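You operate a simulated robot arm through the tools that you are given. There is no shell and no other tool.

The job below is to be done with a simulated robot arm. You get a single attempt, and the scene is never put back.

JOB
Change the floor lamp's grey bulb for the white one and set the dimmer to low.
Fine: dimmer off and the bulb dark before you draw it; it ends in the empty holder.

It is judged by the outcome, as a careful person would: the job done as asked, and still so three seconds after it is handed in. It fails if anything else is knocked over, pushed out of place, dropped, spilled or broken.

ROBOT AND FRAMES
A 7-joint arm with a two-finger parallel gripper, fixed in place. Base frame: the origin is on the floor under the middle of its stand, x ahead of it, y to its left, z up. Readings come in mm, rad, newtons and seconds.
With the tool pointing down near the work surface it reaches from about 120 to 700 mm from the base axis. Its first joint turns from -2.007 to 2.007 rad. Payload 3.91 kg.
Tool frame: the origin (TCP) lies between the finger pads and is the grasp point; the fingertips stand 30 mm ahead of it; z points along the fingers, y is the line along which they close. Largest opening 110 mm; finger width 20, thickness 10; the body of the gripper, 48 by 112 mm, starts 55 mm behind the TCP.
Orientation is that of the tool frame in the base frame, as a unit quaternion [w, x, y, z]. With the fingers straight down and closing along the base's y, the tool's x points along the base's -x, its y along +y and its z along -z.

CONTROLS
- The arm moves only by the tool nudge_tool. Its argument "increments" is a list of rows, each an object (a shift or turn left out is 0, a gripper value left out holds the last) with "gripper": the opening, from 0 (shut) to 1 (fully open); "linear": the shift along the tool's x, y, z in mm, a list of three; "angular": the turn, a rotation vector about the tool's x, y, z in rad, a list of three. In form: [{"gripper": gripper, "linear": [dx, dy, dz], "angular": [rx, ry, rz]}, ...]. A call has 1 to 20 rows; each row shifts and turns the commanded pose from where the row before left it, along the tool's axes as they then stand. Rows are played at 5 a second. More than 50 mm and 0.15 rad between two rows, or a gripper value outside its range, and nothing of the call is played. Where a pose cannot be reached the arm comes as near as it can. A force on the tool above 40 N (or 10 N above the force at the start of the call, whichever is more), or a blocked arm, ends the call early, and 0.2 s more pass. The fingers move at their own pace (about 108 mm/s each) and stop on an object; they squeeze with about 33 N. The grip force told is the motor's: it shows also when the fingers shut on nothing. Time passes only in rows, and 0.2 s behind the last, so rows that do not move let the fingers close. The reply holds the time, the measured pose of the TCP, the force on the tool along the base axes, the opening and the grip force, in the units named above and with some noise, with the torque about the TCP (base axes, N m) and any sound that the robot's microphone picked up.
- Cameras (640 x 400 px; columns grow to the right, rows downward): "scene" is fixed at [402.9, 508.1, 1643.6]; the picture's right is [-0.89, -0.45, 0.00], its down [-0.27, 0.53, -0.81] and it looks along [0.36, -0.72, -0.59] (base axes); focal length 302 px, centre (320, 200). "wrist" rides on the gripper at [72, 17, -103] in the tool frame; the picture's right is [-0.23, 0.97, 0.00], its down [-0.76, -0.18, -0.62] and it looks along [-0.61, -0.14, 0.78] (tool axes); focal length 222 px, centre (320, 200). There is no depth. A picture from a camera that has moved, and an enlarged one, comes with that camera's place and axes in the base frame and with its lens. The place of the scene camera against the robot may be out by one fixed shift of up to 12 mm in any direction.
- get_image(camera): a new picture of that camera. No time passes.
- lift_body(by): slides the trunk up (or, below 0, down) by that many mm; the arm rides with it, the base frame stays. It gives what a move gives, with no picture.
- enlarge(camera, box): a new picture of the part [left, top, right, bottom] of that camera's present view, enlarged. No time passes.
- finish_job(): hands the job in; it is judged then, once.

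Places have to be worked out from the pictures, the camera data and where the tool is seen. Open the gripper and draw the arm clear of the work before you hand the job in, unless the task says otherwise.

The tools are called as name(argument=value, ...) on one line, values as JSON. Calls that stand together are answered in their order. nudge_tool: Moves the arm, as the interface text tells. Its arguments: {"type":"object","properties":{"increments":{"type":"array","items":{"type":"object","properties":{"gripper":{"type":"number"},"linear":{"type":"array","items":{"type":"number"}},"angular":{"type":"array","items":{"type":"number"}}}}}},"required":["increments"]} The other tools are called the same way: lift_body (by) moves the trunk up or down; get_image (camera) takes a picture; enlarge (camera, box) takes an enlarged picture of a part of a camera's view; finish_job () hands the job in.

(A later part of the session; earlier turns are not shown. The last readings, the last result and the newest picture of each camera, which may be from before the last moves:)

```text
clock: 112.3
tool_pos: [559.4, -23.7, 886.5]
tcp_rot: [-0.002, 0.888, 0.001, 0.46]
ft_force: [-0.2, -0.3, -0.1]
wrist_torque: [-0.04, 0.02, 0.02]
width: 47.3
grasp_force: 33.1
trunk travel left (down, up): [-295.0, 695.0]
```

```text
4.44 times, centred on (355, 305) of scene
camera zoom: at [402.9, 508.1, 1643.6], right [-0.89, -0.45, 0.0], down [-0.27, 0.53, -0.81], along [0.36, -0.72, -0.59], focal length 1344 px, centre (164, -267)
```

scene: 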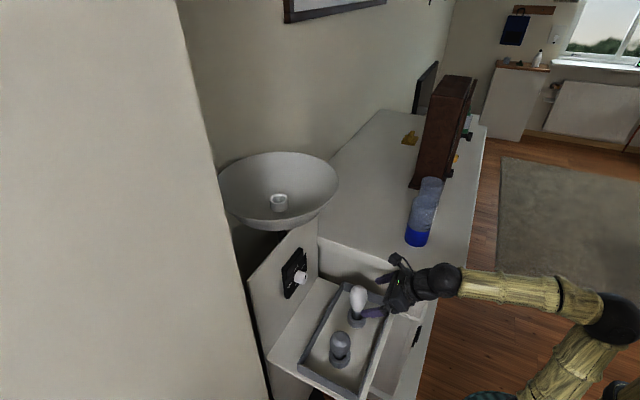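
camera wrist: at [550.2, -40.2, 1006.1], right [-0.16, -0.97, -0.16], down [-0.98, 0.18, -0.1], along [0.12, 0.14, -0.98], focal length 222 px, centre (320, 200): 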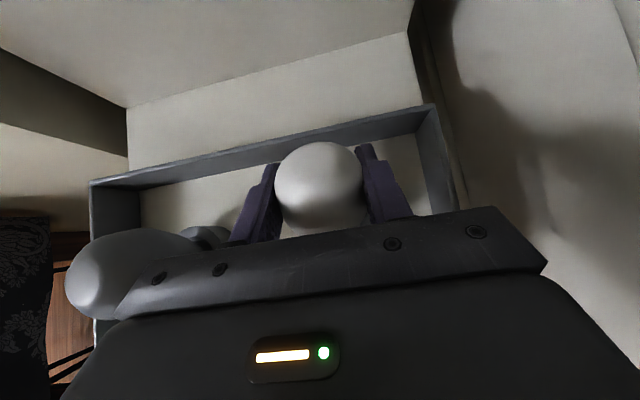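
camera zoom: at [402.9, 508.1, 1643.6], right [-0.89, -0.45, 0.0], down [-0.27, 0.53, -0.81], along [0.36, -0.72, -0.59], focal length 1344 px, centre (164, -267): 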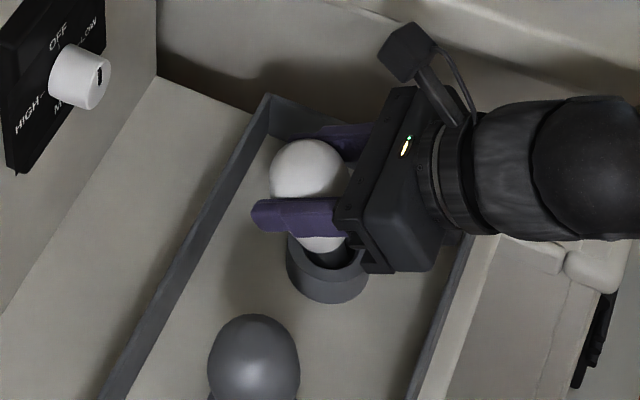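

No force at all; the bulb is coming upright. Continuing with the remaining three steps.

nudge_tool(increments=[{"linear": [-2.42, 0, -6.24], "angular": [0, 0.0873, 0]}, {"linear": [-2.57, 0, -6.25], "angular": [0, 0.0873, 0]}, {}])

enlarge(camera="scene", box=[310, 260, 400, 350])

get_image(camera="wrist")

```text
clock: 113.1
tool_pos: [546.8, -18.4, 892.5]
tcp_rot: [-0.003, 0.855, 0.004, 0.519]
ft_force: [0.6, 0.3, 0.1]
wrist_torque: [-0.02, -0.01, -0.07]
width: 22.1
grasp_force: 0.0
out of reach, approached as far as the arm can: row 2
trunk travel left (down, up): [-295.0, 695.0]
```

```text
4.44 times, centred on (355, 305) of scene
camera zoom: at [402.9, 508.1, 1643.6], right [-0.89, -0.45, 0.0], down [-0.27, 0.53, -0.81], along [0.36, -0.72, -0.59], focal length 1344 px, centre (164, -267)
```

zoom: 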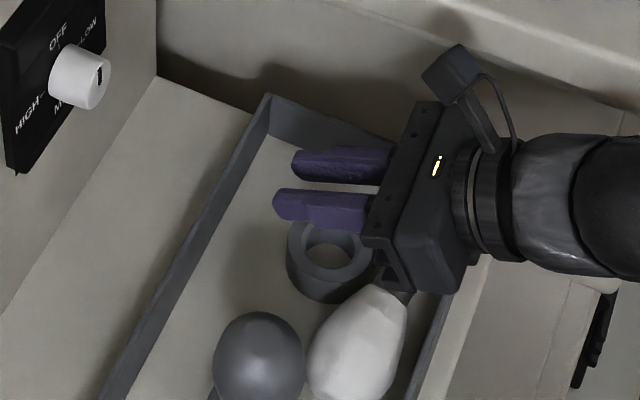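

```text
taken
camera wrist: at [488.9, -36.2, 1005.0], right [-0.09, -0.97, -0.2], down [-0.91, 0.17, -0.39], along [0.41, 0.15, -0.9], focal length 222 px, centre (320, 200)
```

wrist: 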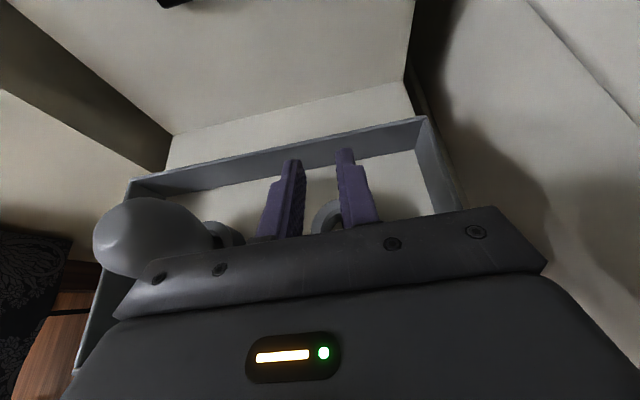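

The bulb popped out of the grip and is now lying in the tray. I'll lift straight up to get a clear look before planning the pick-up.

lift_body(by=120)

get_image(camera="wrist")

enlarge(camera="scene", box=[280, 260, 430, 395])

get_image(camera="scene")

```text
clock: 114.6
tool_pos: [546.8, -21.5, 1014.0]
tcp_rot: [-0.003, 0.855, 0.003, 0.518]
ft_force: [-0.2, 0.1, 0.4]
wrist_torque: [0.01, 0.01, -0.01]
width: 21.6
grasp_force: 0.0
trunk travel left (down, up): [-415.0, 575.0]
```

```text
taken
camera wrist: at [488.8, -38.7, 1125.7], right [-0.1, -0.97, -0.2], down [-0.91, 0.17, -0.39], along [0.41, 0.15, -0.9], focal length 222 px, centre (320, 200)
```

wrist: 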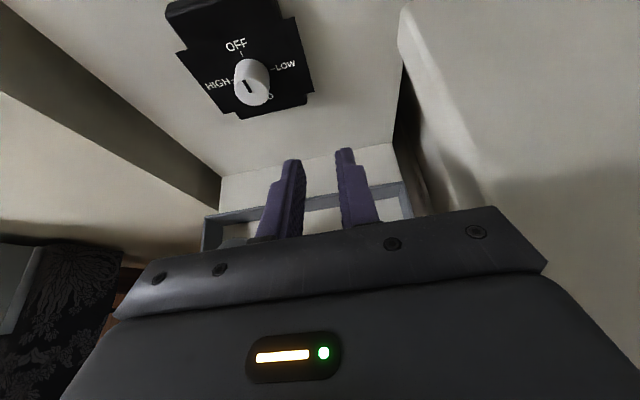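

```text
2.96 times, centred on (355, 328) of scene
camera zoom: at [402.9, 508.1, 1643.6], right [-0.89, -0.45, 0.0], down [-0.27, 0.53, -0.81], along [0.36, -0.72, -0.59], focal length 896 px, centre (216, -178)
```

zoom: 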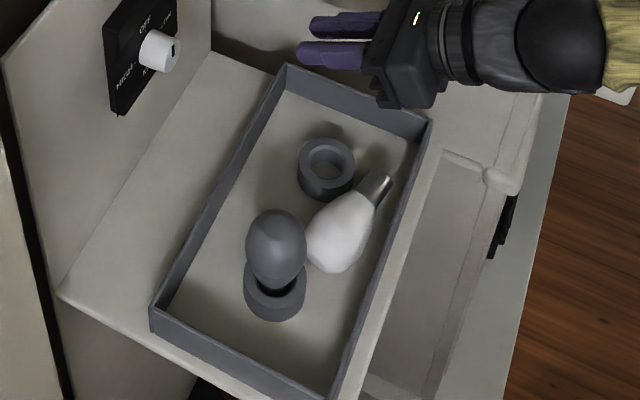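

```text
taken
```

scene: 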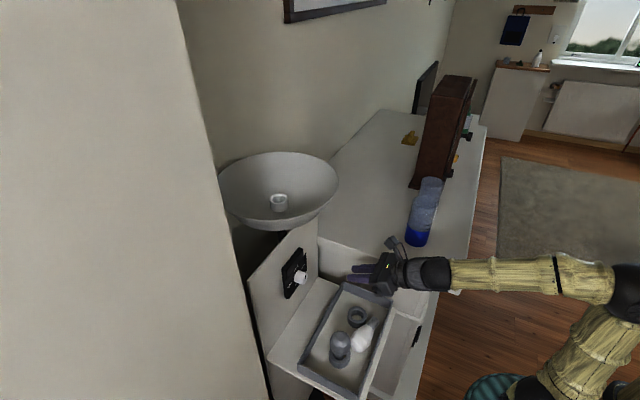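

The white bulb lies on its side between the holders, head near (497, 45) and cap near (478, -43). I'll turn the tool to point straight down (away from the singular posture) above the tray to look at it from above.

nudge_tool(increments=[{"linear": [-3.7, -3, -7.1], "angular": [0, -0.136, 0], "gripper": 0.6}, {"linear": [-4.6, -3, -6.5], "angular": [0, -0.136, 0]}, {"linear": [-5.5, -3, -5.8], "angular": [0, -0.136, 0]}, {"linear": [-6.2, -3, -5.0], "angular": [0, -0.136, 0]}, {"linear": [-6.8, -3, -4.1], "angular": [0, -0.136, 0]}, {"linear": [-7.3, -3, -3.2], "angular": [0, -0.136, 0]}, {"linear": [-7.7, -3, -2.2], "angular": [0, -0.136, 0]}, {"linear": [-7.9, -3, -1.1], "angular": [0, -0.137, 0]}, {}])

get_image(camera="wrist")

get_image(camera="scene")

```text
clock: 115.1
tool_pos: [534.8, -69.2, 1020.6]
tcp_rot: [0.024, 0.879, -0.048, 0.474]
ft_force: [3.9, 20.8, -7.0]
wrist_torque: [0.7, 0.04, 0.52]
width: 55.6
grasp_force: 0.0
trunk travel left (down, up): [-415.0, 575.0]
stopped in row 2: the force on the tool passed its limit at 48 N (the readings are from after the stop); the commanded pose is now the measured one
```

```text
taken
camera wrist: at [486.9, -81.7, 1137.2], right [-0.23, -0.95, -0.19], down [-0.91, 0.28, -0.3], along [0.34, 0.11, -0.94], focal length 222 px, centre (320, 200)
```

wrist: 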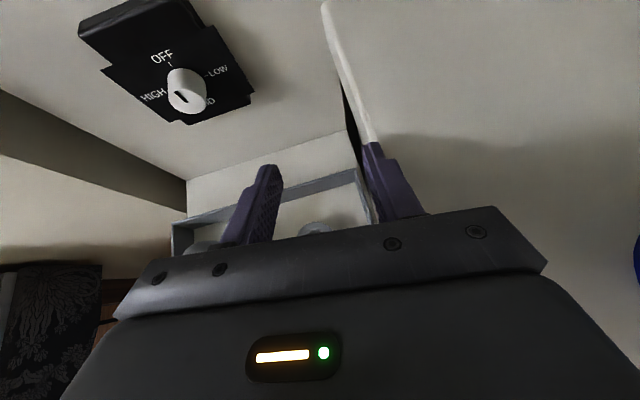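

```text
taken
```

scene: 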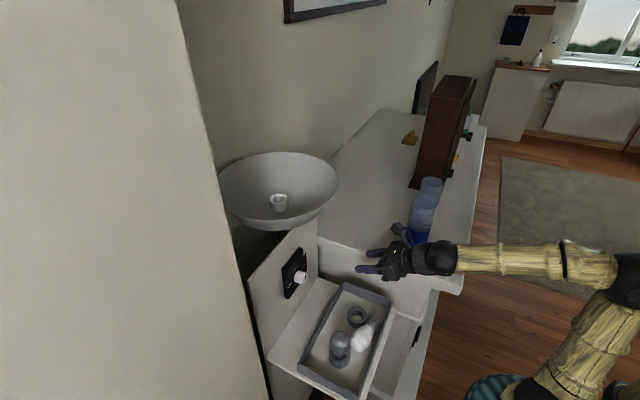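

Again the near-straight wrist made the arm swing −y against the cabinet edge. I'll ease away in +y with small steps, as before.

nudge_tool(increments=[{"linear": [0, -5, 0]}, {"linear": [0, -5, 0]}, {"linear": [0, -5, 0]}])

get_image(camera="scene")

```text
clock: 115.9
tool_pos: [536.3, -64.2, 1021.4]
tcp_rot: [0.027, 0.877, -0.055, 0.476]
ft_force: [0.0, -0.3, 0.1]
wrist_torque: [0.01, 0.0, 0.02]
width: 66.0
grasp_force: 0.0
trunk travel left (down, up): [-415.0, 575.0]
```

```text
taken
```

scene: 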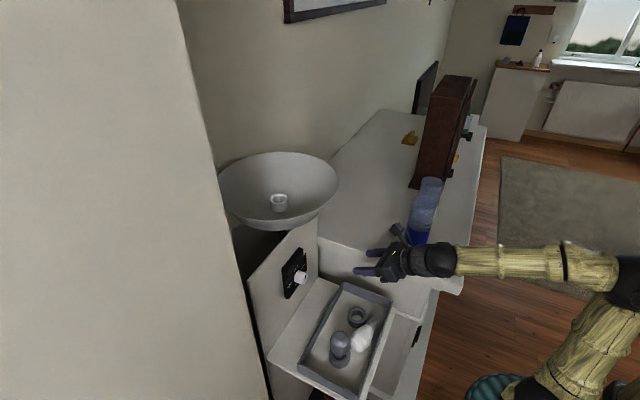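

Free of contact. I'll lift straight up 160 mm with the trunk so I can reorient in open space.

lift_body(by=160)

nudge_tool(increments=[{"linear": [0, -12, -12]}, {"linear": [0, -12, -12]}, {"linear": [0, -12, -12]}, {}])

get_image(camera="scene")

```text
clock: 117.7
tool_pos: [536.3, -61.3, 1179.7]
tcp_rot: [0.025, 0.878, -0.051, 0.475]
ft_force: [0.1, 0.4, 0.2]
wrist_torque: [0.01, 0.02, 0.01]
width: 65.9
grasp_force: 0.0
trunk travel left (down, up): [-575.0, 415.0]
```

```text
clock: 118.7
tool_pos: [509.6, -22.9, 1200.4]
tcp_rot: [0.026, 0.878, -0.053, 0.475]
ft_force: [0.6, -1.5, -0.7]
wrist_torque: [0.01, 0.0, 0.01]
width: 66.0
grasp_force: 0.1
trunk travel left (down, up): [-575.0, 415.0]
```

```text
taken
```

scene: 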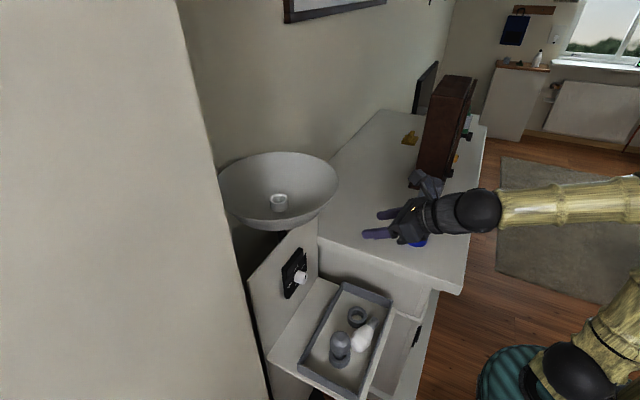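

Now in open air. I'll square the orientation and pitch the tool to straight down while lowering slightly and moving away from the cabinet.

nudge_tool(increments=[{"linear": [-10.5, -6, 6.2], "angular": [0.0443, -0.1029, -0.039]}, {"linear": [-10.5, -6, 6.2], "angular": [0.0443, -0.1029, -0.039]}, {"linear": [-11.3, -6, 8.5], "angular": [0, -0.131, 0]}, {"linear": [-10.1, -6, 9.9], "angular": [0, -0.131, 0]}, {"linear": [-8.7, -6, 11.1], "angular": [0, -0.131, 0]}, {"linear": [-7.2, -6, 12.2], "angular": [0, -0.131, 0]}, {"linear": [-5.6, -6, 13], "angular": [0, -0.131, 0]}, {"linear": [-3.8, -6, 13.6], "angular": [0, -0.13, 0]}, {}])

get_image(camera="wrist")

get_image(camera="scene")

```text
clock: 120.7
tool_pos: [434.6, 4.1, 1102.7]
tcp_rot: [0.0, 1.0, 0.0, -0.001]
ft_force: [1.0, 0.9, -0.2]
wrist_torque: [0.04, 0.0, 0.01]
width: 65.9
grasp_force: 0.1
out of reach, approached as far as the arm can: row 6, 7, 8
trunk travel left (down, up): [-575.0, 415.0]
```

```text
taken
camera wrist: at [506.6, -12.9, 1206.1], right [-0.23, -0.97, 0.0], down [-0.76, 0.18, 0.62], along [-0.61, 0.14, -0.78], focal length 222 px, centre (320, 200)
```

wrist: 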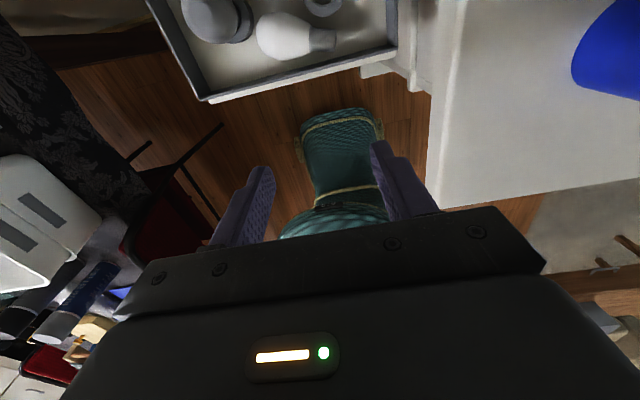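

```text
taken
```

scene: 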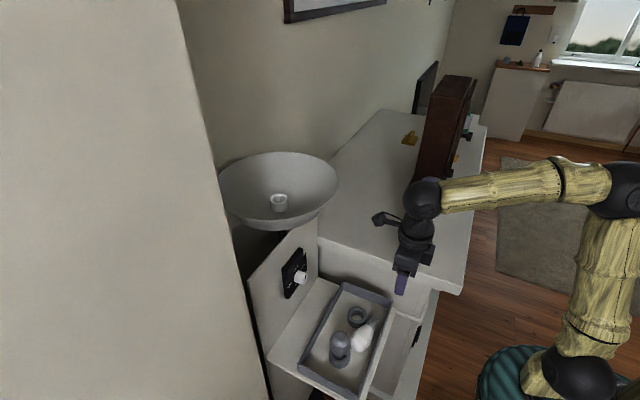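

The tool points straight down now. I'll move down and forward over the tray (still ~130 mm above it) to look from above.

nudge_tool(increments=[{"linear": [5, -5, 30]}, {"linear": [8, -5, 30]}, {"linear": [8, -5, 30]}, {"linear": [8, -5, 30]}, {}])

get_image(camera="wrist")

get_image(camera="scene")

```text
clock: 121.9
tool_pos: [402.0, -0.0, 1009.8]
tcp_rot: [-0.001, 1.0, 0.002, 0.002]
ft_force: [0.6, -0.2, -0.7]
wrist_torque: [0.0, 0.01, -0.02]
width: 66.1
grasp_force: 0.0
out of reach, approached as far as the arm can: row 1, 2, 3, 4
trunk travel left (down, up): [-575.0, 415.0]
```

```text
taken
camera wrist: at [474.8, -16.4, 1112.7], right [-0.23, -0.97, 0.0], down [-0.76, 0.18, 0.62], along [-0.6, 0.14, -0.78], focal length 222 px, centre (320, 200)
```

wrist: 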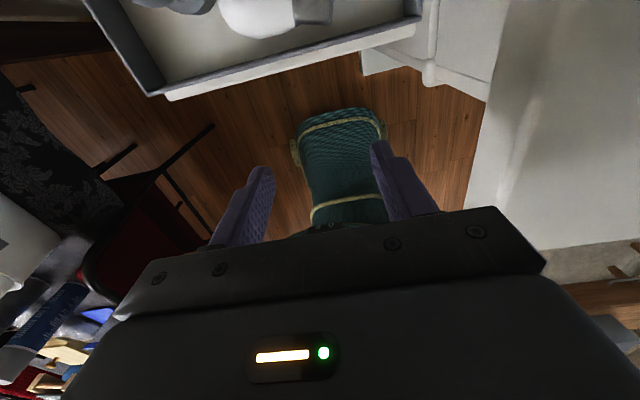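

```text
taken
```

scene: 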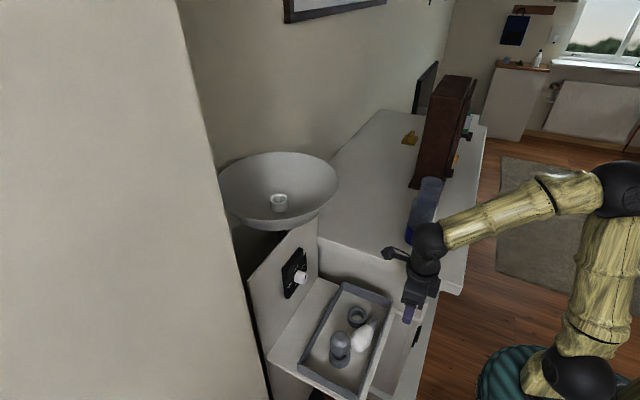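

The arm still reports reach limits here, so a wrist joint is probably wound up near its end. I need the fingers to close along x anyway, so I'll yaw the tool +90° in place, which should also unwind it.

nudge_tool(increments=[{"angular": [0, 0, 0.131]}, {"angular": [0, 0, 0.131]}, {"angular": [0, 0, 0.131]}, {"angular": [0, 0, 0.131]}, {"angular": [0, 0, 0.131]}, {"angular": [0, 0, 0.131]}, {}])

get_image(camera="scene")

```text
clock: 123.5
tool_pos: [401.7, -0.2, 1010.0]
tcp_rot: [-0.001, 0.924, -0.384, 0.0]
ft_force: [-0.7, 0.2, 1.0]
wrist_torque: [0.0, 0.01, 0.0]
width: 66.2
grasp_force: 0.2
trunk travel left (down, up): [-575.0, 415.0]
```

```text
taken
```

scene: 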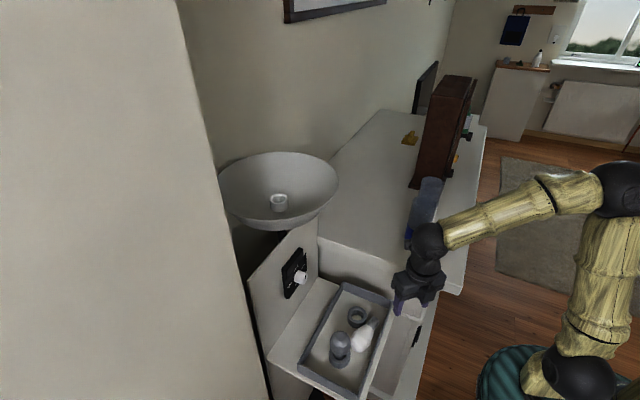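

The yaw went smoothly. Testing a 30 mm forward (+x) move from here.

nudge_tool(increments=[{"linear": [10.6, -10.6, 0]}, {"linear": [10.6, -10.6, 0]}, {}])

```text
clock: 124.3
tool_pos: [411.0, -7.8, 1022.2]
tcp_rot: [0.0, 0.924, -0.382, 0.0]
ft_force: [1.4, 0.1, -0.5]
wrist_torque: [-0.01, -0.02, 0.01]
width: 66.0
grasp_force: 0.1
out of reach, approached as far as the arm can: row 1, 2
trunk travel left (down, up): [-575.0, 415.0]
```

Still limited at this height: the wrist bend is at its end, but going lower steepens the forearm and relieves it. I'll descend to z≈900 first and then go forward.

nudge_tool(increments=[{"linear": [0, 0, 25]}, {"linear": [0, 0, 25]}, {"linear": [0, 0, 25]}, {"linear": [0, 0, 25]}, {}])

get_image(camera="scene")

```text
clock: 125.5
tool_pos: [369.0, -22.5, 950.4]
tcp_rot: [-0.001, 0.924, -0.383, 0.001]
ft_force: [0.3, -0.2, 0.5]
wrist_torque: [-0.01, 0.01, 0.02]
width: 65.9
grasp_force: 0.1
out of reach, approached as far as the arm can: row 1, 2, 3, 4
trunk travel left (down, up): [-575.0, 415.0]
```

```text
taken
```

scene: 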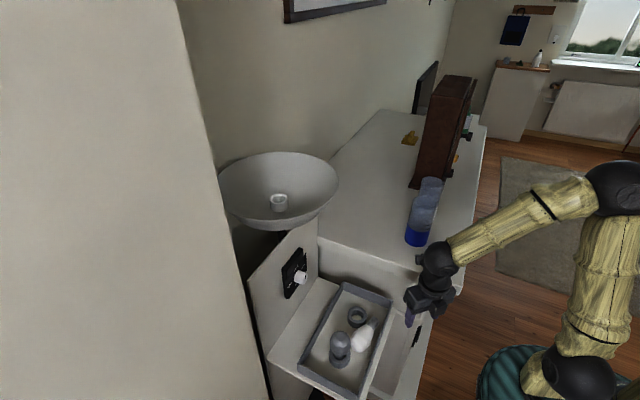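

I'd rather return to the original wrist orientation, where straight-down reach is known to be good. I'll yaw the tool the remaining 135° in place and then test motion again.

nudge_tool(increments=[{"angular": [0, 0, 0.147]}, {"angular": [0, 0, 0.147]}, {"angular": [0, 0, 0.147]}, {"angular": [0, 0, 0.147]}, {"angular": [0, 0, 0.147]}, {"angular": [0, 0, 0.147]}, {"angular": [0, 0, 0.147]}, {"angular": [0, 0, 0.147]}, {"angular": [0, 0, 0.147]}, {"angular": [0, 0, 0.147]}, {"angular": [0, 0, 0.147]}, {"angular": [0, 0, 0.147]}, {"angular": [0, 0, 0.147]}, {"angular": [0, 0, 0.147]}, {"angular": [0, 0, 0.147]}, {"angular": [0, 0, 0.151]}, {}])

get_image(camera="scene")

```text
clock: 129.1
tool_pos: [369.7, -22.7, 950.6]
tcp_rot: [0.0, 0.0, 1.0, 0.001]
ft_force: [-0.4, 0.3, -0.1]
wrist_torque: [0.03, -0.01, -0.03]
width: 65.6
grasp_force: 0.1
trunk travel left (down, up): [-575.0, 415.0]
```

```text
taken
```

scene: 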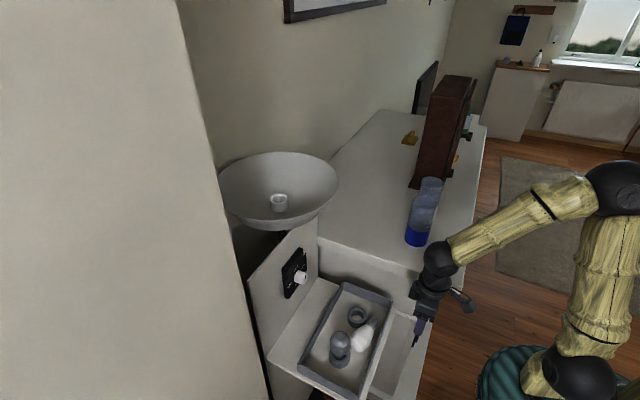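

Orientation is back to the initial one. Testing forward/up motion.

nudge_tool(increments=[{"linear": [-20, 5, -20]}, {"linear": [-20, 5, -20]}, {}])

get_image(camera="scene")

```text
clock: 129.9
tool_pos: [400.2, -14.6, 996.2]
tcp_rot: [0.002, -0.001, 1.0, 0.001]
ft_force: [-0.3, -0.1, 0.7]
wrist_torque: [0.04, -0.02, 0.07]
width: 66.2
grasp_force: 0.1
out of reach, approached as far as the arm can: row 1, 2
trunk travel left (down, up): [-575.0, 415.0]
```

```text
taken
```

scene: 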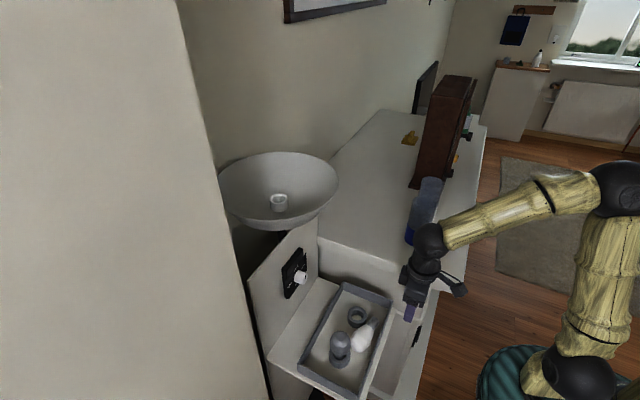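

Positions so far show the wrist swinging about a fixed elbow at roughly (134, -134, 1340), so the shoulder is stuck with the elbow swung to −y. I'll try moving the hand toward +y and up, back toward the start posture, to unwind it.

nudge_tool(increments=[{"linear": [0, 20, -20]}, {"linear": [0, 20, -20]}, {"linear": [0, 20, -20]}, {"linear": [0, 20, -20]}, {}])

get_image(camera="scene")

```text
clock: 131.1
tool_pos: [399.9, 64.4, 1077.8]
tcp_rot: [0.0, -0.001, 1.0, 0.001]
ft_force: [0.1, 0.1, -0.5]
wrist_torque: [0.02, 0.02, 0.02]
width: 66.0
grasp_force: 0.1
trunk travel left (down, up): [-575.0, 415.0]
```

```text
taken
```

scene: 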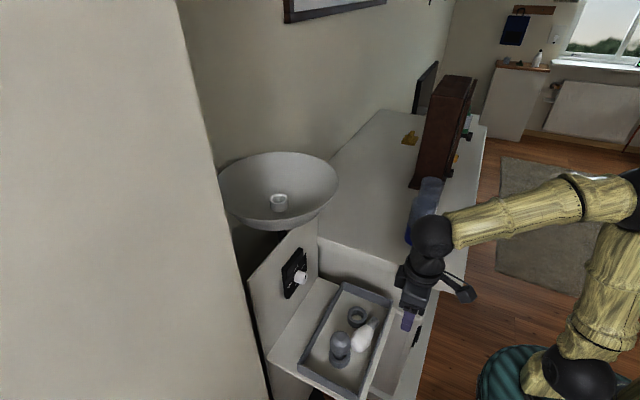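

That worked exactly. Now testing forward from here at y=64.

nudge_tool(increments=[{"linear": [-20, 0, 5]}, {"linear": [-20, 0, 5]}, {"linear": [-20, 0, 5]}, {"linear": [-20, 0, 5]}, {}])

get_image(camera="scene")

get_image(camera="wrist")

```text
clock: 132.3
tool_pos: [481.3, 64.0, 1057.0]
tcp_rot: [0.001, -0.002, 1.0, 0.001]
ft_force: [-0.7, -0.4, -0.6]
wrist_torque: [0.02, 0.01, -0.01]
width: 65.8
grasp_force: 0.0
out of reach, approached as far as the arm can: row 1
trunk travel left (down, up): [-575.0, 415.0]
```

```text
taken
```

scene: 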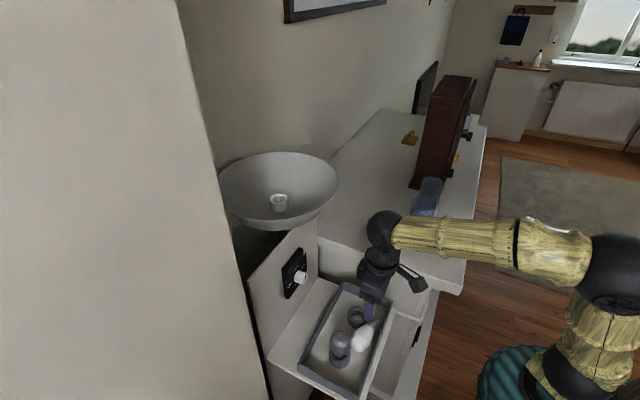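

```text
taken
camera wrist: at [408.3, 81.6, 1160.5], right [0.23, 0.97, 0.0], down [0.76, -0.18, 0.62], along [0.61, -0.14, -0.78], focal length 222 px, centre (320, 200)
```

wrist: 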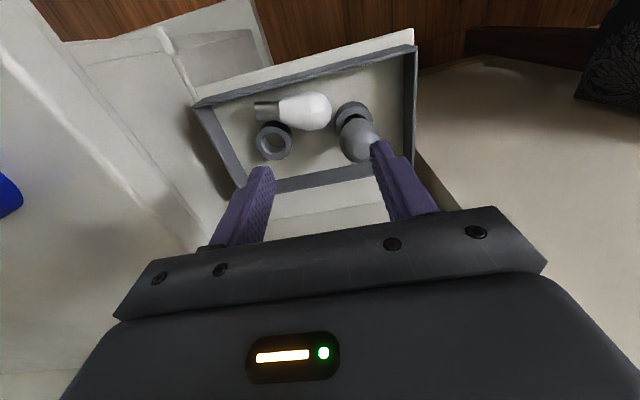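

Unwound – the arm moved forward properly and the elbow is in a good place. The wrist view shows the lying bulb well; enlarging.

enlarge(camera="wrist", box=[180, 20, 430, 200])

```text
2.22 times, centred on (305, 110) of wrist
camera zoom: at [408.3, 81.6, 1160.5], right [0.23, 0.97, 0.0], down [0.76, -0.18, 0.62], along [0.61, -0.14, -0.78], focal length 494 px, centre (353, 400)
```

zoom: 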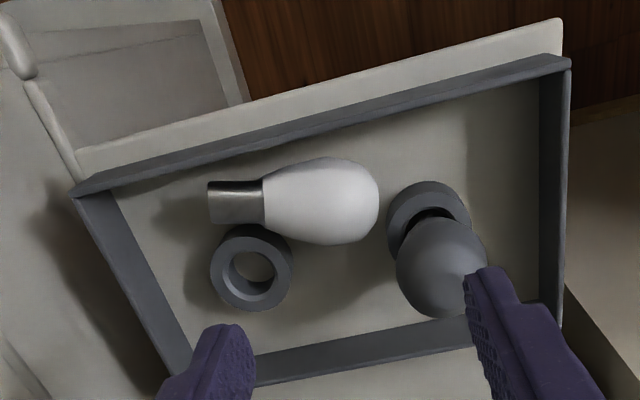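

The tray geometry is clear now: floor ≈780, rim ≈838, bulb head centre (510, 43, 807), cap end (494, -46, 793), and there is ~19 mm between head and tray wall. Plan: grip the head with fingers closing along x and the tool leaning slightly toward the cap, so that after lifting I can turn it cap-down. First, yaw −90° up here.

nudge_tool(increments=[{"linear": [-5, -1, 0], "angular": [0, 0, -0.1428]}, {"angular": [0, 0, -0.1428]}, {"angular": [0, 0, -0.1428]}, {"angular": [0, 0, -0.1428]}, {"angular": [0, 0, -0.1428]}, {"angular": [0, 0, -0.1428]}, {"angular": [0, 0, -0.1428]}, {"angular": [0, 0, -0.1428]}, {"angular": [0, 0, -0.1428]}, {"angular": [0, 0, -0.1428]}, {"angular": [0, 0, -0.1428]}, {}])

get_image(camera="scene")

get_image(camera="wrist")

```text
clock: 134.9
tool_pos: [486.1, 63.7, 1057.5]
tcp_rot: [-0.001, 0.708, -0.706, 0.001]
ft_force: [-0.4, -0.1, -0.1]
wrist_torque: [0.02, -0.01, -0.01]
width: 66.1
grasp_force: 0.0
trunk travel left (down, up): [-575.0, 415.0]
```

```text
taken
```

scene: 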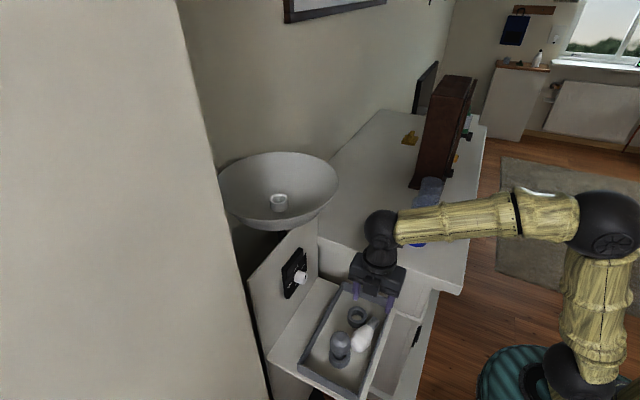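

```text
taken
camera wrist: at [468.9, -8.2, 1160.5], right [-0.97, 0.22, 0.0], down [0.17, 0.76, 0.62], along [0.14, 0.61, -0.78], focal length 222 px, centre (320, 200)
```

wrist: 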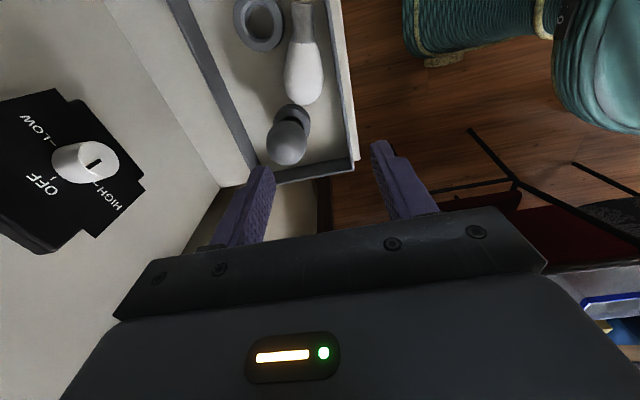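

Good. I'll enlarge the bulb from this second viewpoint to cross-check its position.

enlarge(camera="wrist", box=[180, 0, 380, 190])

```text
2.11 times, centred on (280, 95) of wrist
camera zoom: at [468.9, -8.2, 1160.5], right [-0.97, 0.22, 0.0], down [0.17, 0.76, 0.62], along [0.14, 0.61, -0.78], focal length 468 px, centre (404, 421)
```

zoom: 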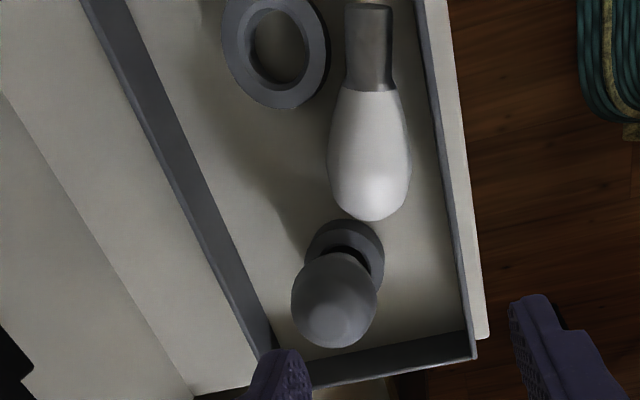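

Cross-check gives the head centre at about (508, 48, ~807), with ~18 mm to the tray wall. Now I'll tilt the tool 20° (wrist toward +y, pointing toward the cap) and position above the head at (508, 52).

nudge_tool(increments=[{"linear": [0, -7, 0], "angular": [0, 0.1163, 0]}, {"linear": [0, -7, 0], "angular": [0, 0.1163, 0]}, {"linear": [0, -8, 0], "angular": [0, 0.1163, 0]}, {"linear": [11.3, 0, 4.1], "gripper": 0.57}, {}])

get_image(camera="scene")

get_image(camera="wrist")

```text
clock: 136.1
tool_pos: [506.9, 52.7, 1057.3]
tcp_rot: [0.122, 0.697, -0.695, 0.124]
ft_force: [0.6, -0.3, 0.1]
wrist_torque: [0.02, -0.04, 0.02]
width: 62.6
grasp_force: 0.0
trunk travel left (down, up): [-575.0, 415.0]
```

```text
taken
```

scene: 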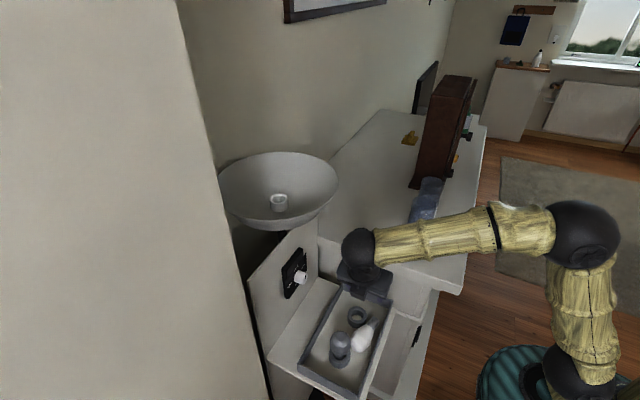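

```text
taken
camera wrist: at [490.7, 19.5, 1178.9], right [-0.97, 0.21, -0.08], down [0.18, 0.93, 0.33], along [0.14, 0.3, -0.94], focal length 222 px, centre (320, 200)
```

wrist: 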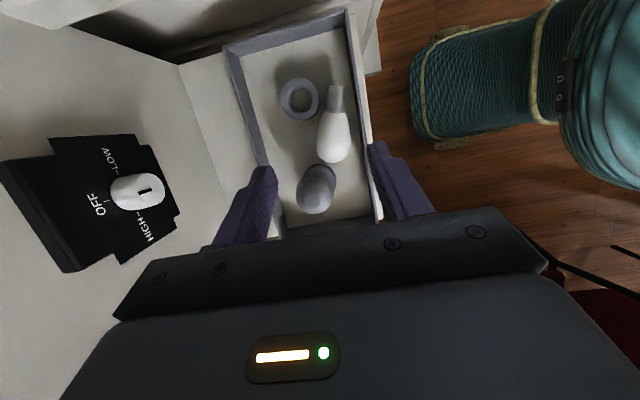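

Orientation is as intended. Lowering the trunk 165 mm brings the fingertips just above the bulb.

lift_body(by=-165)

get_image(camera="wrist")

enlarge(camera="scene", box=[290, 270, 410, 390])

```text
clock: 138.0
tool_pos: [507.5, 51.9, 892.0]
tcp_rot: [0.122, 0.697, -0.696, 0.124]
ft_force: [-0.5, -0.8, 0.2]
wrist_torque: [0.05, 0.03, 0.01]
width: 62.8
grasp_force: 0.0
trunk travel left (down, up): [-410.0, 580.0]
```

```text
taken
camera wrist: at [490.7, 19.6, 1013.9], right [-0.97, 0.21, -0.08], down [0.18, 0.93, 0.33], along [0.14, 0.3, -0.94], focal length 222 px, centre (320, 200)
```

wrist: 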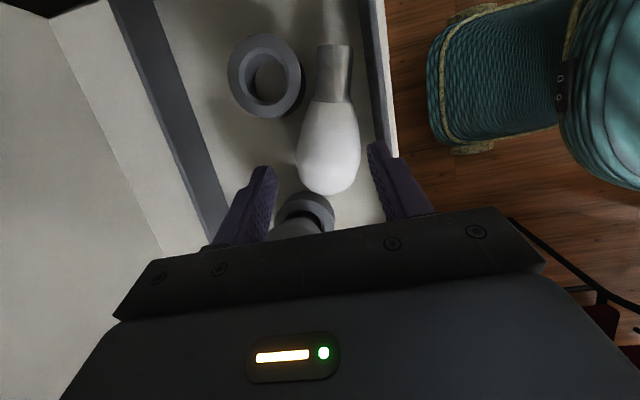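

```text
3.33 times, centred on (350, 330) of scene
camera zoom: at [402.9, 508.1, 1643.6], right [-0.89, -0.45, 0.0], down [-0.27, 0.53, -0.81], along [0.36, -0.72, -0.59], focal length 1008 px, centre (220, -233)
```

zoom: 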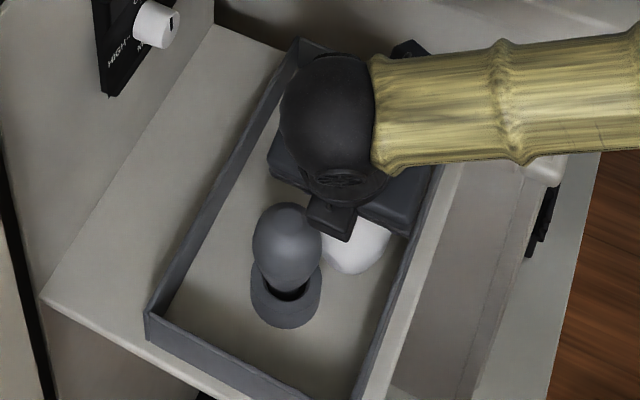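

I'll enlarge to check the clearance between the right finger, the bulb and the tray wall before descending.

enlarge(camera="wrist", box=[220, 30, 440, 230])

```text
2.00 times, centred on (330, 130) of wrist
camera zoom: at [490.7, 19.6, 1013.9], right [-0.97, 0.21, -0.08], down [0.18, 0.93, 0.33], along [0.14, 0.3, -0.94], focal length 444 px, centre (300, 340)
```

zoom: 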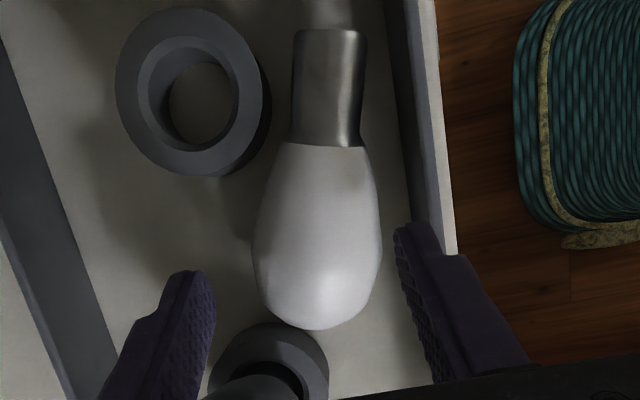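

Comparing apparent sizes, the bulb lies on a floor at about z 803 (holders are only ~18 mm tall), so the head centre is near (505, 47, 829). I'll descend in two steps with the fingers straddling it, final TCP ≈(505, 51, 839).

nudge_tool(increments=[{"linear": [-5.7, 1.4, 16.7]}, {"linear": [-5.7, 1.4, 16.7]}, {}])

get_image(camera="wrist")

```text
clock: 138.8
tool_pos: [503.4, 49.8, 859.8]
tcp_rot: [-0.119, -0.696, 0.697, -0.126]
ft_force: [0.6, -2.3, 30.4]
wrist_torque: [1.28, -0.98, -0.17]
width: 62.7
grasp_force: 0.0
trunk travel left (down, up): [-410.0, 580.0]
```

```text
taken
camera wrist: at [486.6, 18.2, 981.8], right [-0.97, 0.21, -0.09], down [0.17, 0.93, 0.33], along [0.15, 0.3, -0.94], focal length 222 px, centre (320, 200)
```

wrist: 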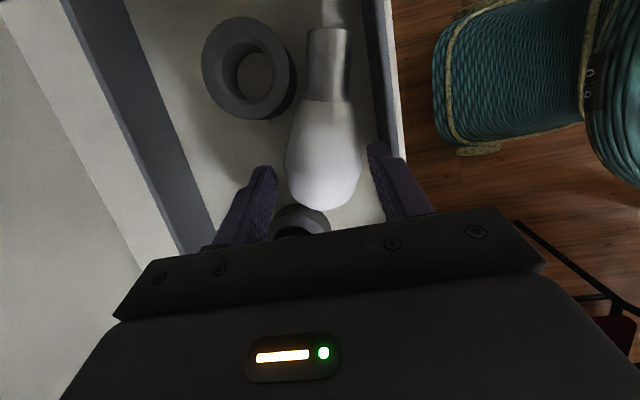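

Contact: the torque shows the gripper body pressing on top of the grey bulb at (≈536, 93). I'll back up immediately and reduce the tilt.

nudge_tool(increments=[{"linear": [4.1, 0, -11.3]}, {"linear": [6.8, 0, -18.8]}, {}])

enlarge(camera="scene", box=[290, 270, 410, 390])

get_image(camera="wrist")

```text
clock: 139.6
tool_pos: [504.9, 51.4, 888.3]
tcp_rot: [0.122, 0.697, -0.696, 0.122]
ft_force: [0.1, 0.1, 0.9]
wrist_torque: [-0.01, 0.01, 0.01]
width: 62.7
grasp_force: 0.0
trunk travel left (down, up): [-410.0, 580.0]
```

```text
3.33 times, centred on (350, 330) of scene
camera zoom: at [402.9, 508.1, 1643.6], right [-0.89, -0.45, 0.0], down [-0.27, 0.53, -0.81], along [0.36, -0.72, -0.59], focal length 1008 px, centre (220, -233)
```

zoom: 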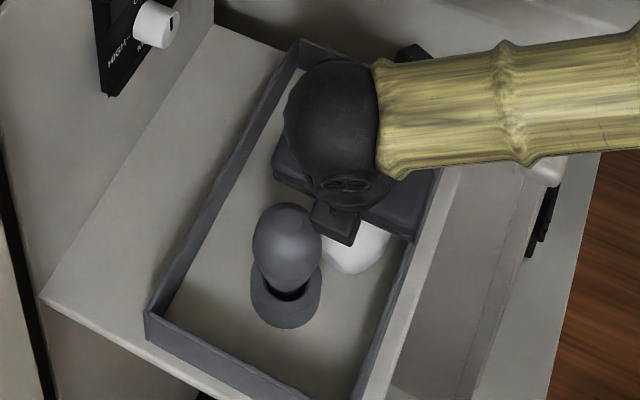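

```text
taken
camera wrist: at [487.5, 19.4, 1010.5], right [-0.97, 0.21, -0.08], down [0.18, 0.93, 0.33], along [0.14, 0.3, -0.94], focal length 222 px, centre (320, 200)
```

wrist: 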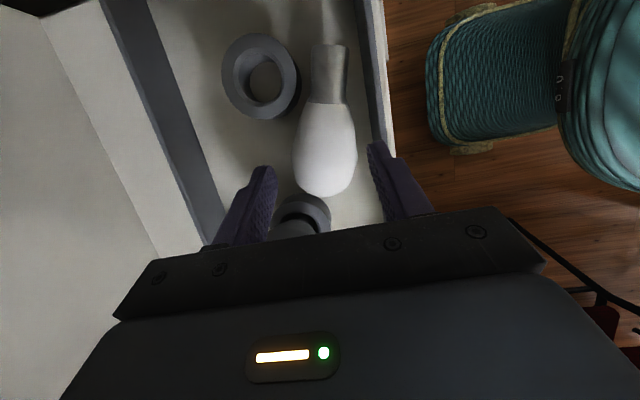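

Grey bulb is still upright. I'll reduce the tilt to 10° and shift 6 mm toward the neck, which keeps the gripper body clear of the grey bulb.

nudge_tool(increments=[{"angular": [0, -0.0873, 0]}, {"angular": [0, -0.0873, 0]}, {"linear": [6.4, 0, 1.1]}, {"linear": [-3.5, 0, 19.7]}, {}])

get_image(camera="wrist")

```text
clock: 140.8
tool_pos: [504.1, 45.1, 869.0]
tcp_rot: [0.061, 0.705, -0.704, 0.062]
ft_force: [-0.2, -0.6, -0.2]
wrist_torque: [0.0, 0.0, -0.02]
width: 62.7
grasp_force: 0.1
trunk travel left (down, up): [-410.0, 580.0]
```

```text
taken
camera wrist: at [487.8, -8.0, 982.8], right [-0.97, 0.22, -0.04], down [0.18, 0.86, 0.48], along [0.14, 0.46, -0.87], focal length 222 px, centre (320, 200)
```

wrist: 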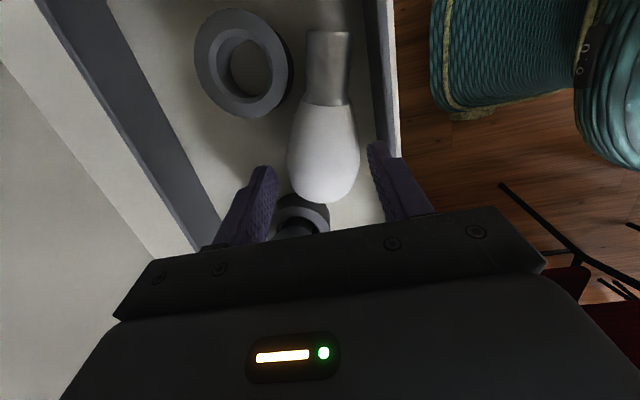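

Head is ~2 mm toward −x of the finger centre; I'll shift slightly and go down another 15 mm, checking force.

nudge_tool(increments=[{"linear": [-1.3, 1.3, 7.4]}, {"linear": [-1.3, 0, 7.4]}, {}])

get_image(camera="wrist")

```text
clock: 141.6
tool_pos: [503.3, 44.4, 853.4]
tcp_rot: [0.061, 0.705, -0.704, 0.062]
ft_force: [0.5, 0.2, 0.0]
wrist_torque: [0.0, 0.0, -0.01]
width: 62.7
grasp_force: 0.0
trunk travel left (down, up): [-410.0, 580.0]
```

```text
taken
camera wrist: at [487.0, -8.4, 967.7], right [-0.97, 0.22, -0.04], down [0.18, 0.86, 0.48], along [0.14, 0.46, -0.88], focal length 222 px, centre (320, 200)
```

wrist: 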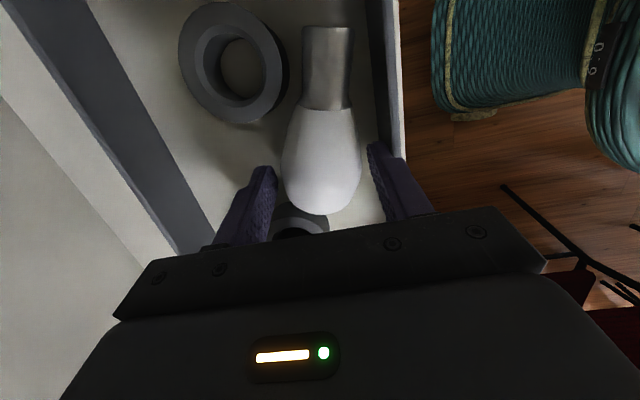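

No contact. Continuing down in 7 mm and 6 mm steps.

nudge_tool(increments=[{"linear": [-1.2, 0, 6.9]}, {}])

nudge_tool(increments=[{"linear": [-1.1, 0, 5.9]}, {}])

enlarge(camera="wrist", box=[220, 30, 440, 230])

```text
clock: 142.2
tool_pos: [502.9, 45.1, 848.2]
tcp_rot: [0.061, 0.705, -0.704, 0.062]
ft_force: [1.0, -0.4, 13.4]
wrist_torque: [0.15, 0.59, -0.03]
width: 62.5
grasp_force: 0.0
trunk travel left (down, up): [-410.0, 580.0]
```

```text
clock: 142.6
tool_pos: [504.4, 45.0, 849.1]
tcp_rot: [0.057, 0.705, -0.704, 0.067]
ft_force: [-2.4, 0.9, 19.8]
wrist_torque: [0.21, 0.9, 0.06]
width: 64.1
grasp_force: 1.0
trunk travel left (down, up): [-410.0, 580.0]
stopped in row 1: the force on the tool passed its limit at 49 N (the readings are from after the stop); the commanded pose is now the measured one
```

```text
2.00 times, centred on (330, 130) of wrist
camera zoom: at [486.1, -8.4, 962.4], right [-0.97, 0.22, -0.05], down [0.17, 0.86, 0.48], along [0.15, 0.46, -0.87], focal length 444 px, centre (300, 340)
```

zoom: 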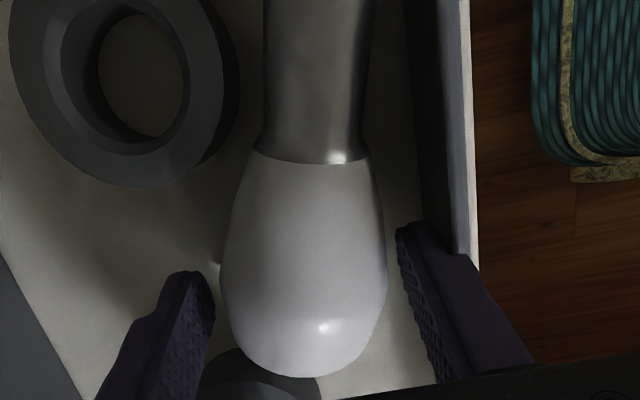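

The right finger's step is touching the tray rim (contact at x≈459). At this height the pads already cover the bulb's widest line, so I'll raise 3 mm to free the rim, centre 1 mm, and close from here.

nudge_tool(increments=[{"linear": [0.5, 0.5, -3.0]}, {}])

nudge_tool(increments=[{"gripper": 0.52}, {"gripper": 0.46}, {"gripper": 0.35}, {}])

enlarge(camera="wrist", box=[220, 30, 440, 230])

```text
clock: 143.2
tool_pos: [504.3, 45.2, 848.2]
tcp_rot: [0.058, 0.705, -0.704, 0.065]
ft_force: [-1.2, -0.5, 3.0]
wrist_torque: [0.02, 0.1, 0.05]
width: 63.3
grasp_force: 0.3
trunk travel left (down, up): [-410.0, 580.0]
```

```text
clock: 144.2
tool_pos: [504.6, 45.7, 849.8]
tcp_rot: [0.059, 0.705, -0.704, 0.063]
ft_force: [-4.7, 2.1, 1.6]
wrist_torque: [0.01, 0.04, -0.16]
width: 53.5
grasp_force: 33.2
trunk travel left (down, up): [-410.0, 580.0]
```

```text
2.00 times, centred on (330, 130) of wrist
camera zoom: at [486.3, -7.8, 963.0], right [-0.97, 0.22, -0.05], down [0.17, 0.86, 0.48], along [0.15, 0.46, -0.87], focal length 444 px, centre (300, 340)
```

zoom: 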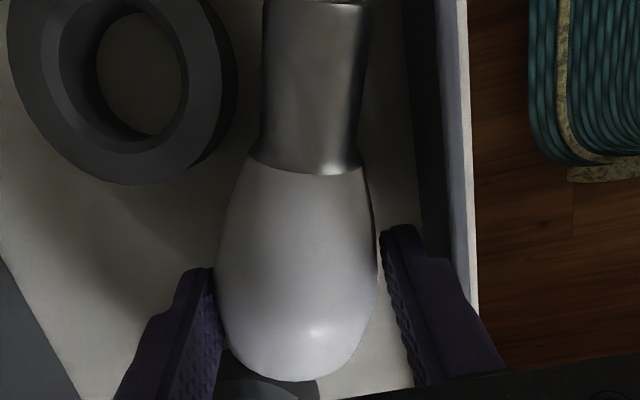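

Gripped at 53.5 mm – right at the widest part, 33 N. Lifting gently 15 mm to test the hold.

nudge_tool(increments=[{"linear": [0.9, 0, -4.9]}, {"linear": [0.9, 0, -4.9]}, {"linear": [0.9, 0, -4.9]}, {}])

get_image(camera="wrist")

enlarge(camera="scene", box=[290, 270, 410, 390])

```text
clock: 145.2
tool_pos: [504.5, 44.9, 864.9]
tcp_rot: [0.057, 0.705, -0.704, 0.064]
ft_force: [0.5, 1.1, 0.0]
wrist_torque: [0.02, 0.05, 0.0]
width: 51.4
grasp_force: 32.7
trunk travel left (down, up): [-410.0, 580.0]
```

```text
taken
camera wrist: at [486.9, -8.4, 978.1], right [-0.97, 0.22, -0.05], down [0.17, 0.86, 0.48], along [0.15, 0.46, -0.87], focal length 222 px, centre (320, 200)
```

wrist: 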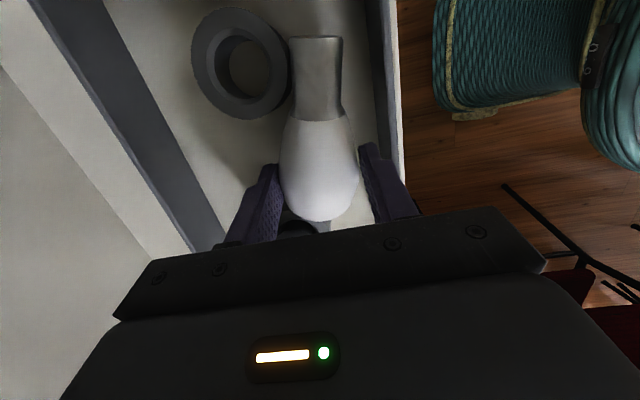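

```text
3.33 times, centred on (350, 330) of scene
camera zoom: at [402.9, 508.1, 1643.6], right [-0.89, -0.45, 0.0], down [-0.27, 0.53, -0.81], along [0.36, -0.72, -0.59], focal length 1008 px, centre (220, -233)
```

zoom: 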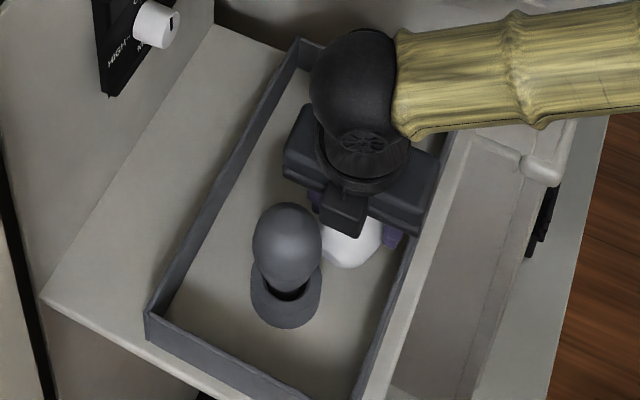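

It holds, but the width crept from 53.5 to 51.4 mm as the load came on. I'll wait a second to see whether it is stable.

nudge_tool(increments=[{}, {}, {}, {}, {}])

enlarge(camera="wrist", box=[220, 30, 440, 230])

```text
clock: 146.4
tool_pos: [504.5, 45.5, 864.1]
tcp_rot: [0.058, 0.705, -0.704, 0.064]
ft_force: [-0.3, -0.1, -1.1]
wrist_torque: [0.02, 0.05, 0.03]
width: 51.2
grasp_force: 32.9
trunk travel left (down, up): [-410.0, 580.0]
```

```text
2.00 times, centred on (330, 130) of wrist
camera zoom: at [486.8, -8.3, 978.0], right [-0.97, 0.22, -0.05], down [0.17, 0.86, 0.48], along [0.15, 0.46, -0.87], focal length 444 px, centre (300, 340)
```

zoom: 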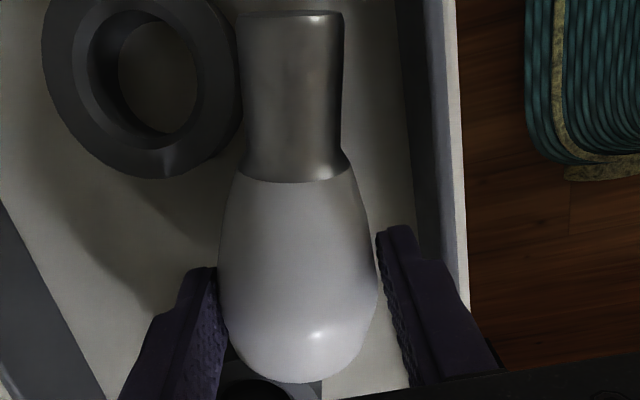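

It is nearly stable, but the pads seem to hold it only with their tips. Before carrying it high, I'll set it back down shifted 4 mm from the wall (turning the cap slightly toward the wall) and re-grip deeper.

nudge_tool(increments=[{"linear": [0, -2, 0], "angular": [0, 0, 0.05]}, {"linear": [0, -2, 0], "angular": [0, 0, 0.05]}, {"linear": [-1.2, 0, 6.9]}, {}])

nudge_tool(increments=[{"linear": [-0.7, 0, 3.9]}, {}])

get_image(camera="wrist")

```text
clock: 147.4
tool_pos: [507.8, 44.3, 856.9]
tcp_rot: [-0.054, -0.669, 0.738, -0.068]
ft_force: [-1.1, 0.0, 8.8]
wrist_torque: [-0.27, 0.0, -0.08]
width: 51.0
grasp_force: 32.5
trunk travel left (down, up): [-410.0, 580.0]
```

```text
clock: 148.0
tool_pos: [507.0, 44.3, 854.5]
tcp_rot: [-0.055, -0.669, 0.739, -0.067]
ft_force: [-10.2, 0.7, 19.9]
wrist_torque: [0.19, 0.02, -0.32]
width: 50.8
grasp_force: 33.2
trunk travel left (down, up): [-410.0, 580.0]
```

```text
taken
camera wrist: at [481.4, -6.1, 968.0], right [-0.95, 0.32, -0.07], down [0.25, 0.84, 0.49], along [0.21, 0.45, -0.87], focal length 222 px, centre (320, 200)
```

wrist: 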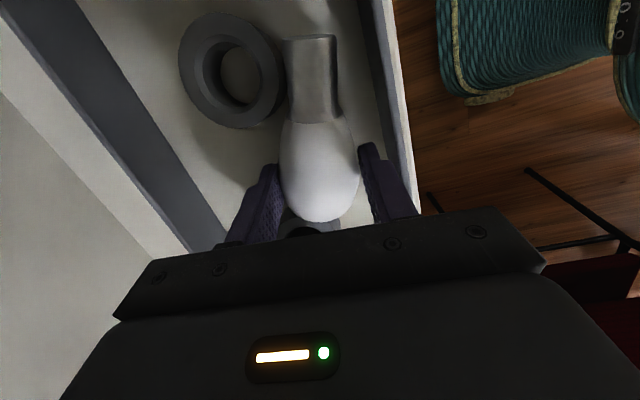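

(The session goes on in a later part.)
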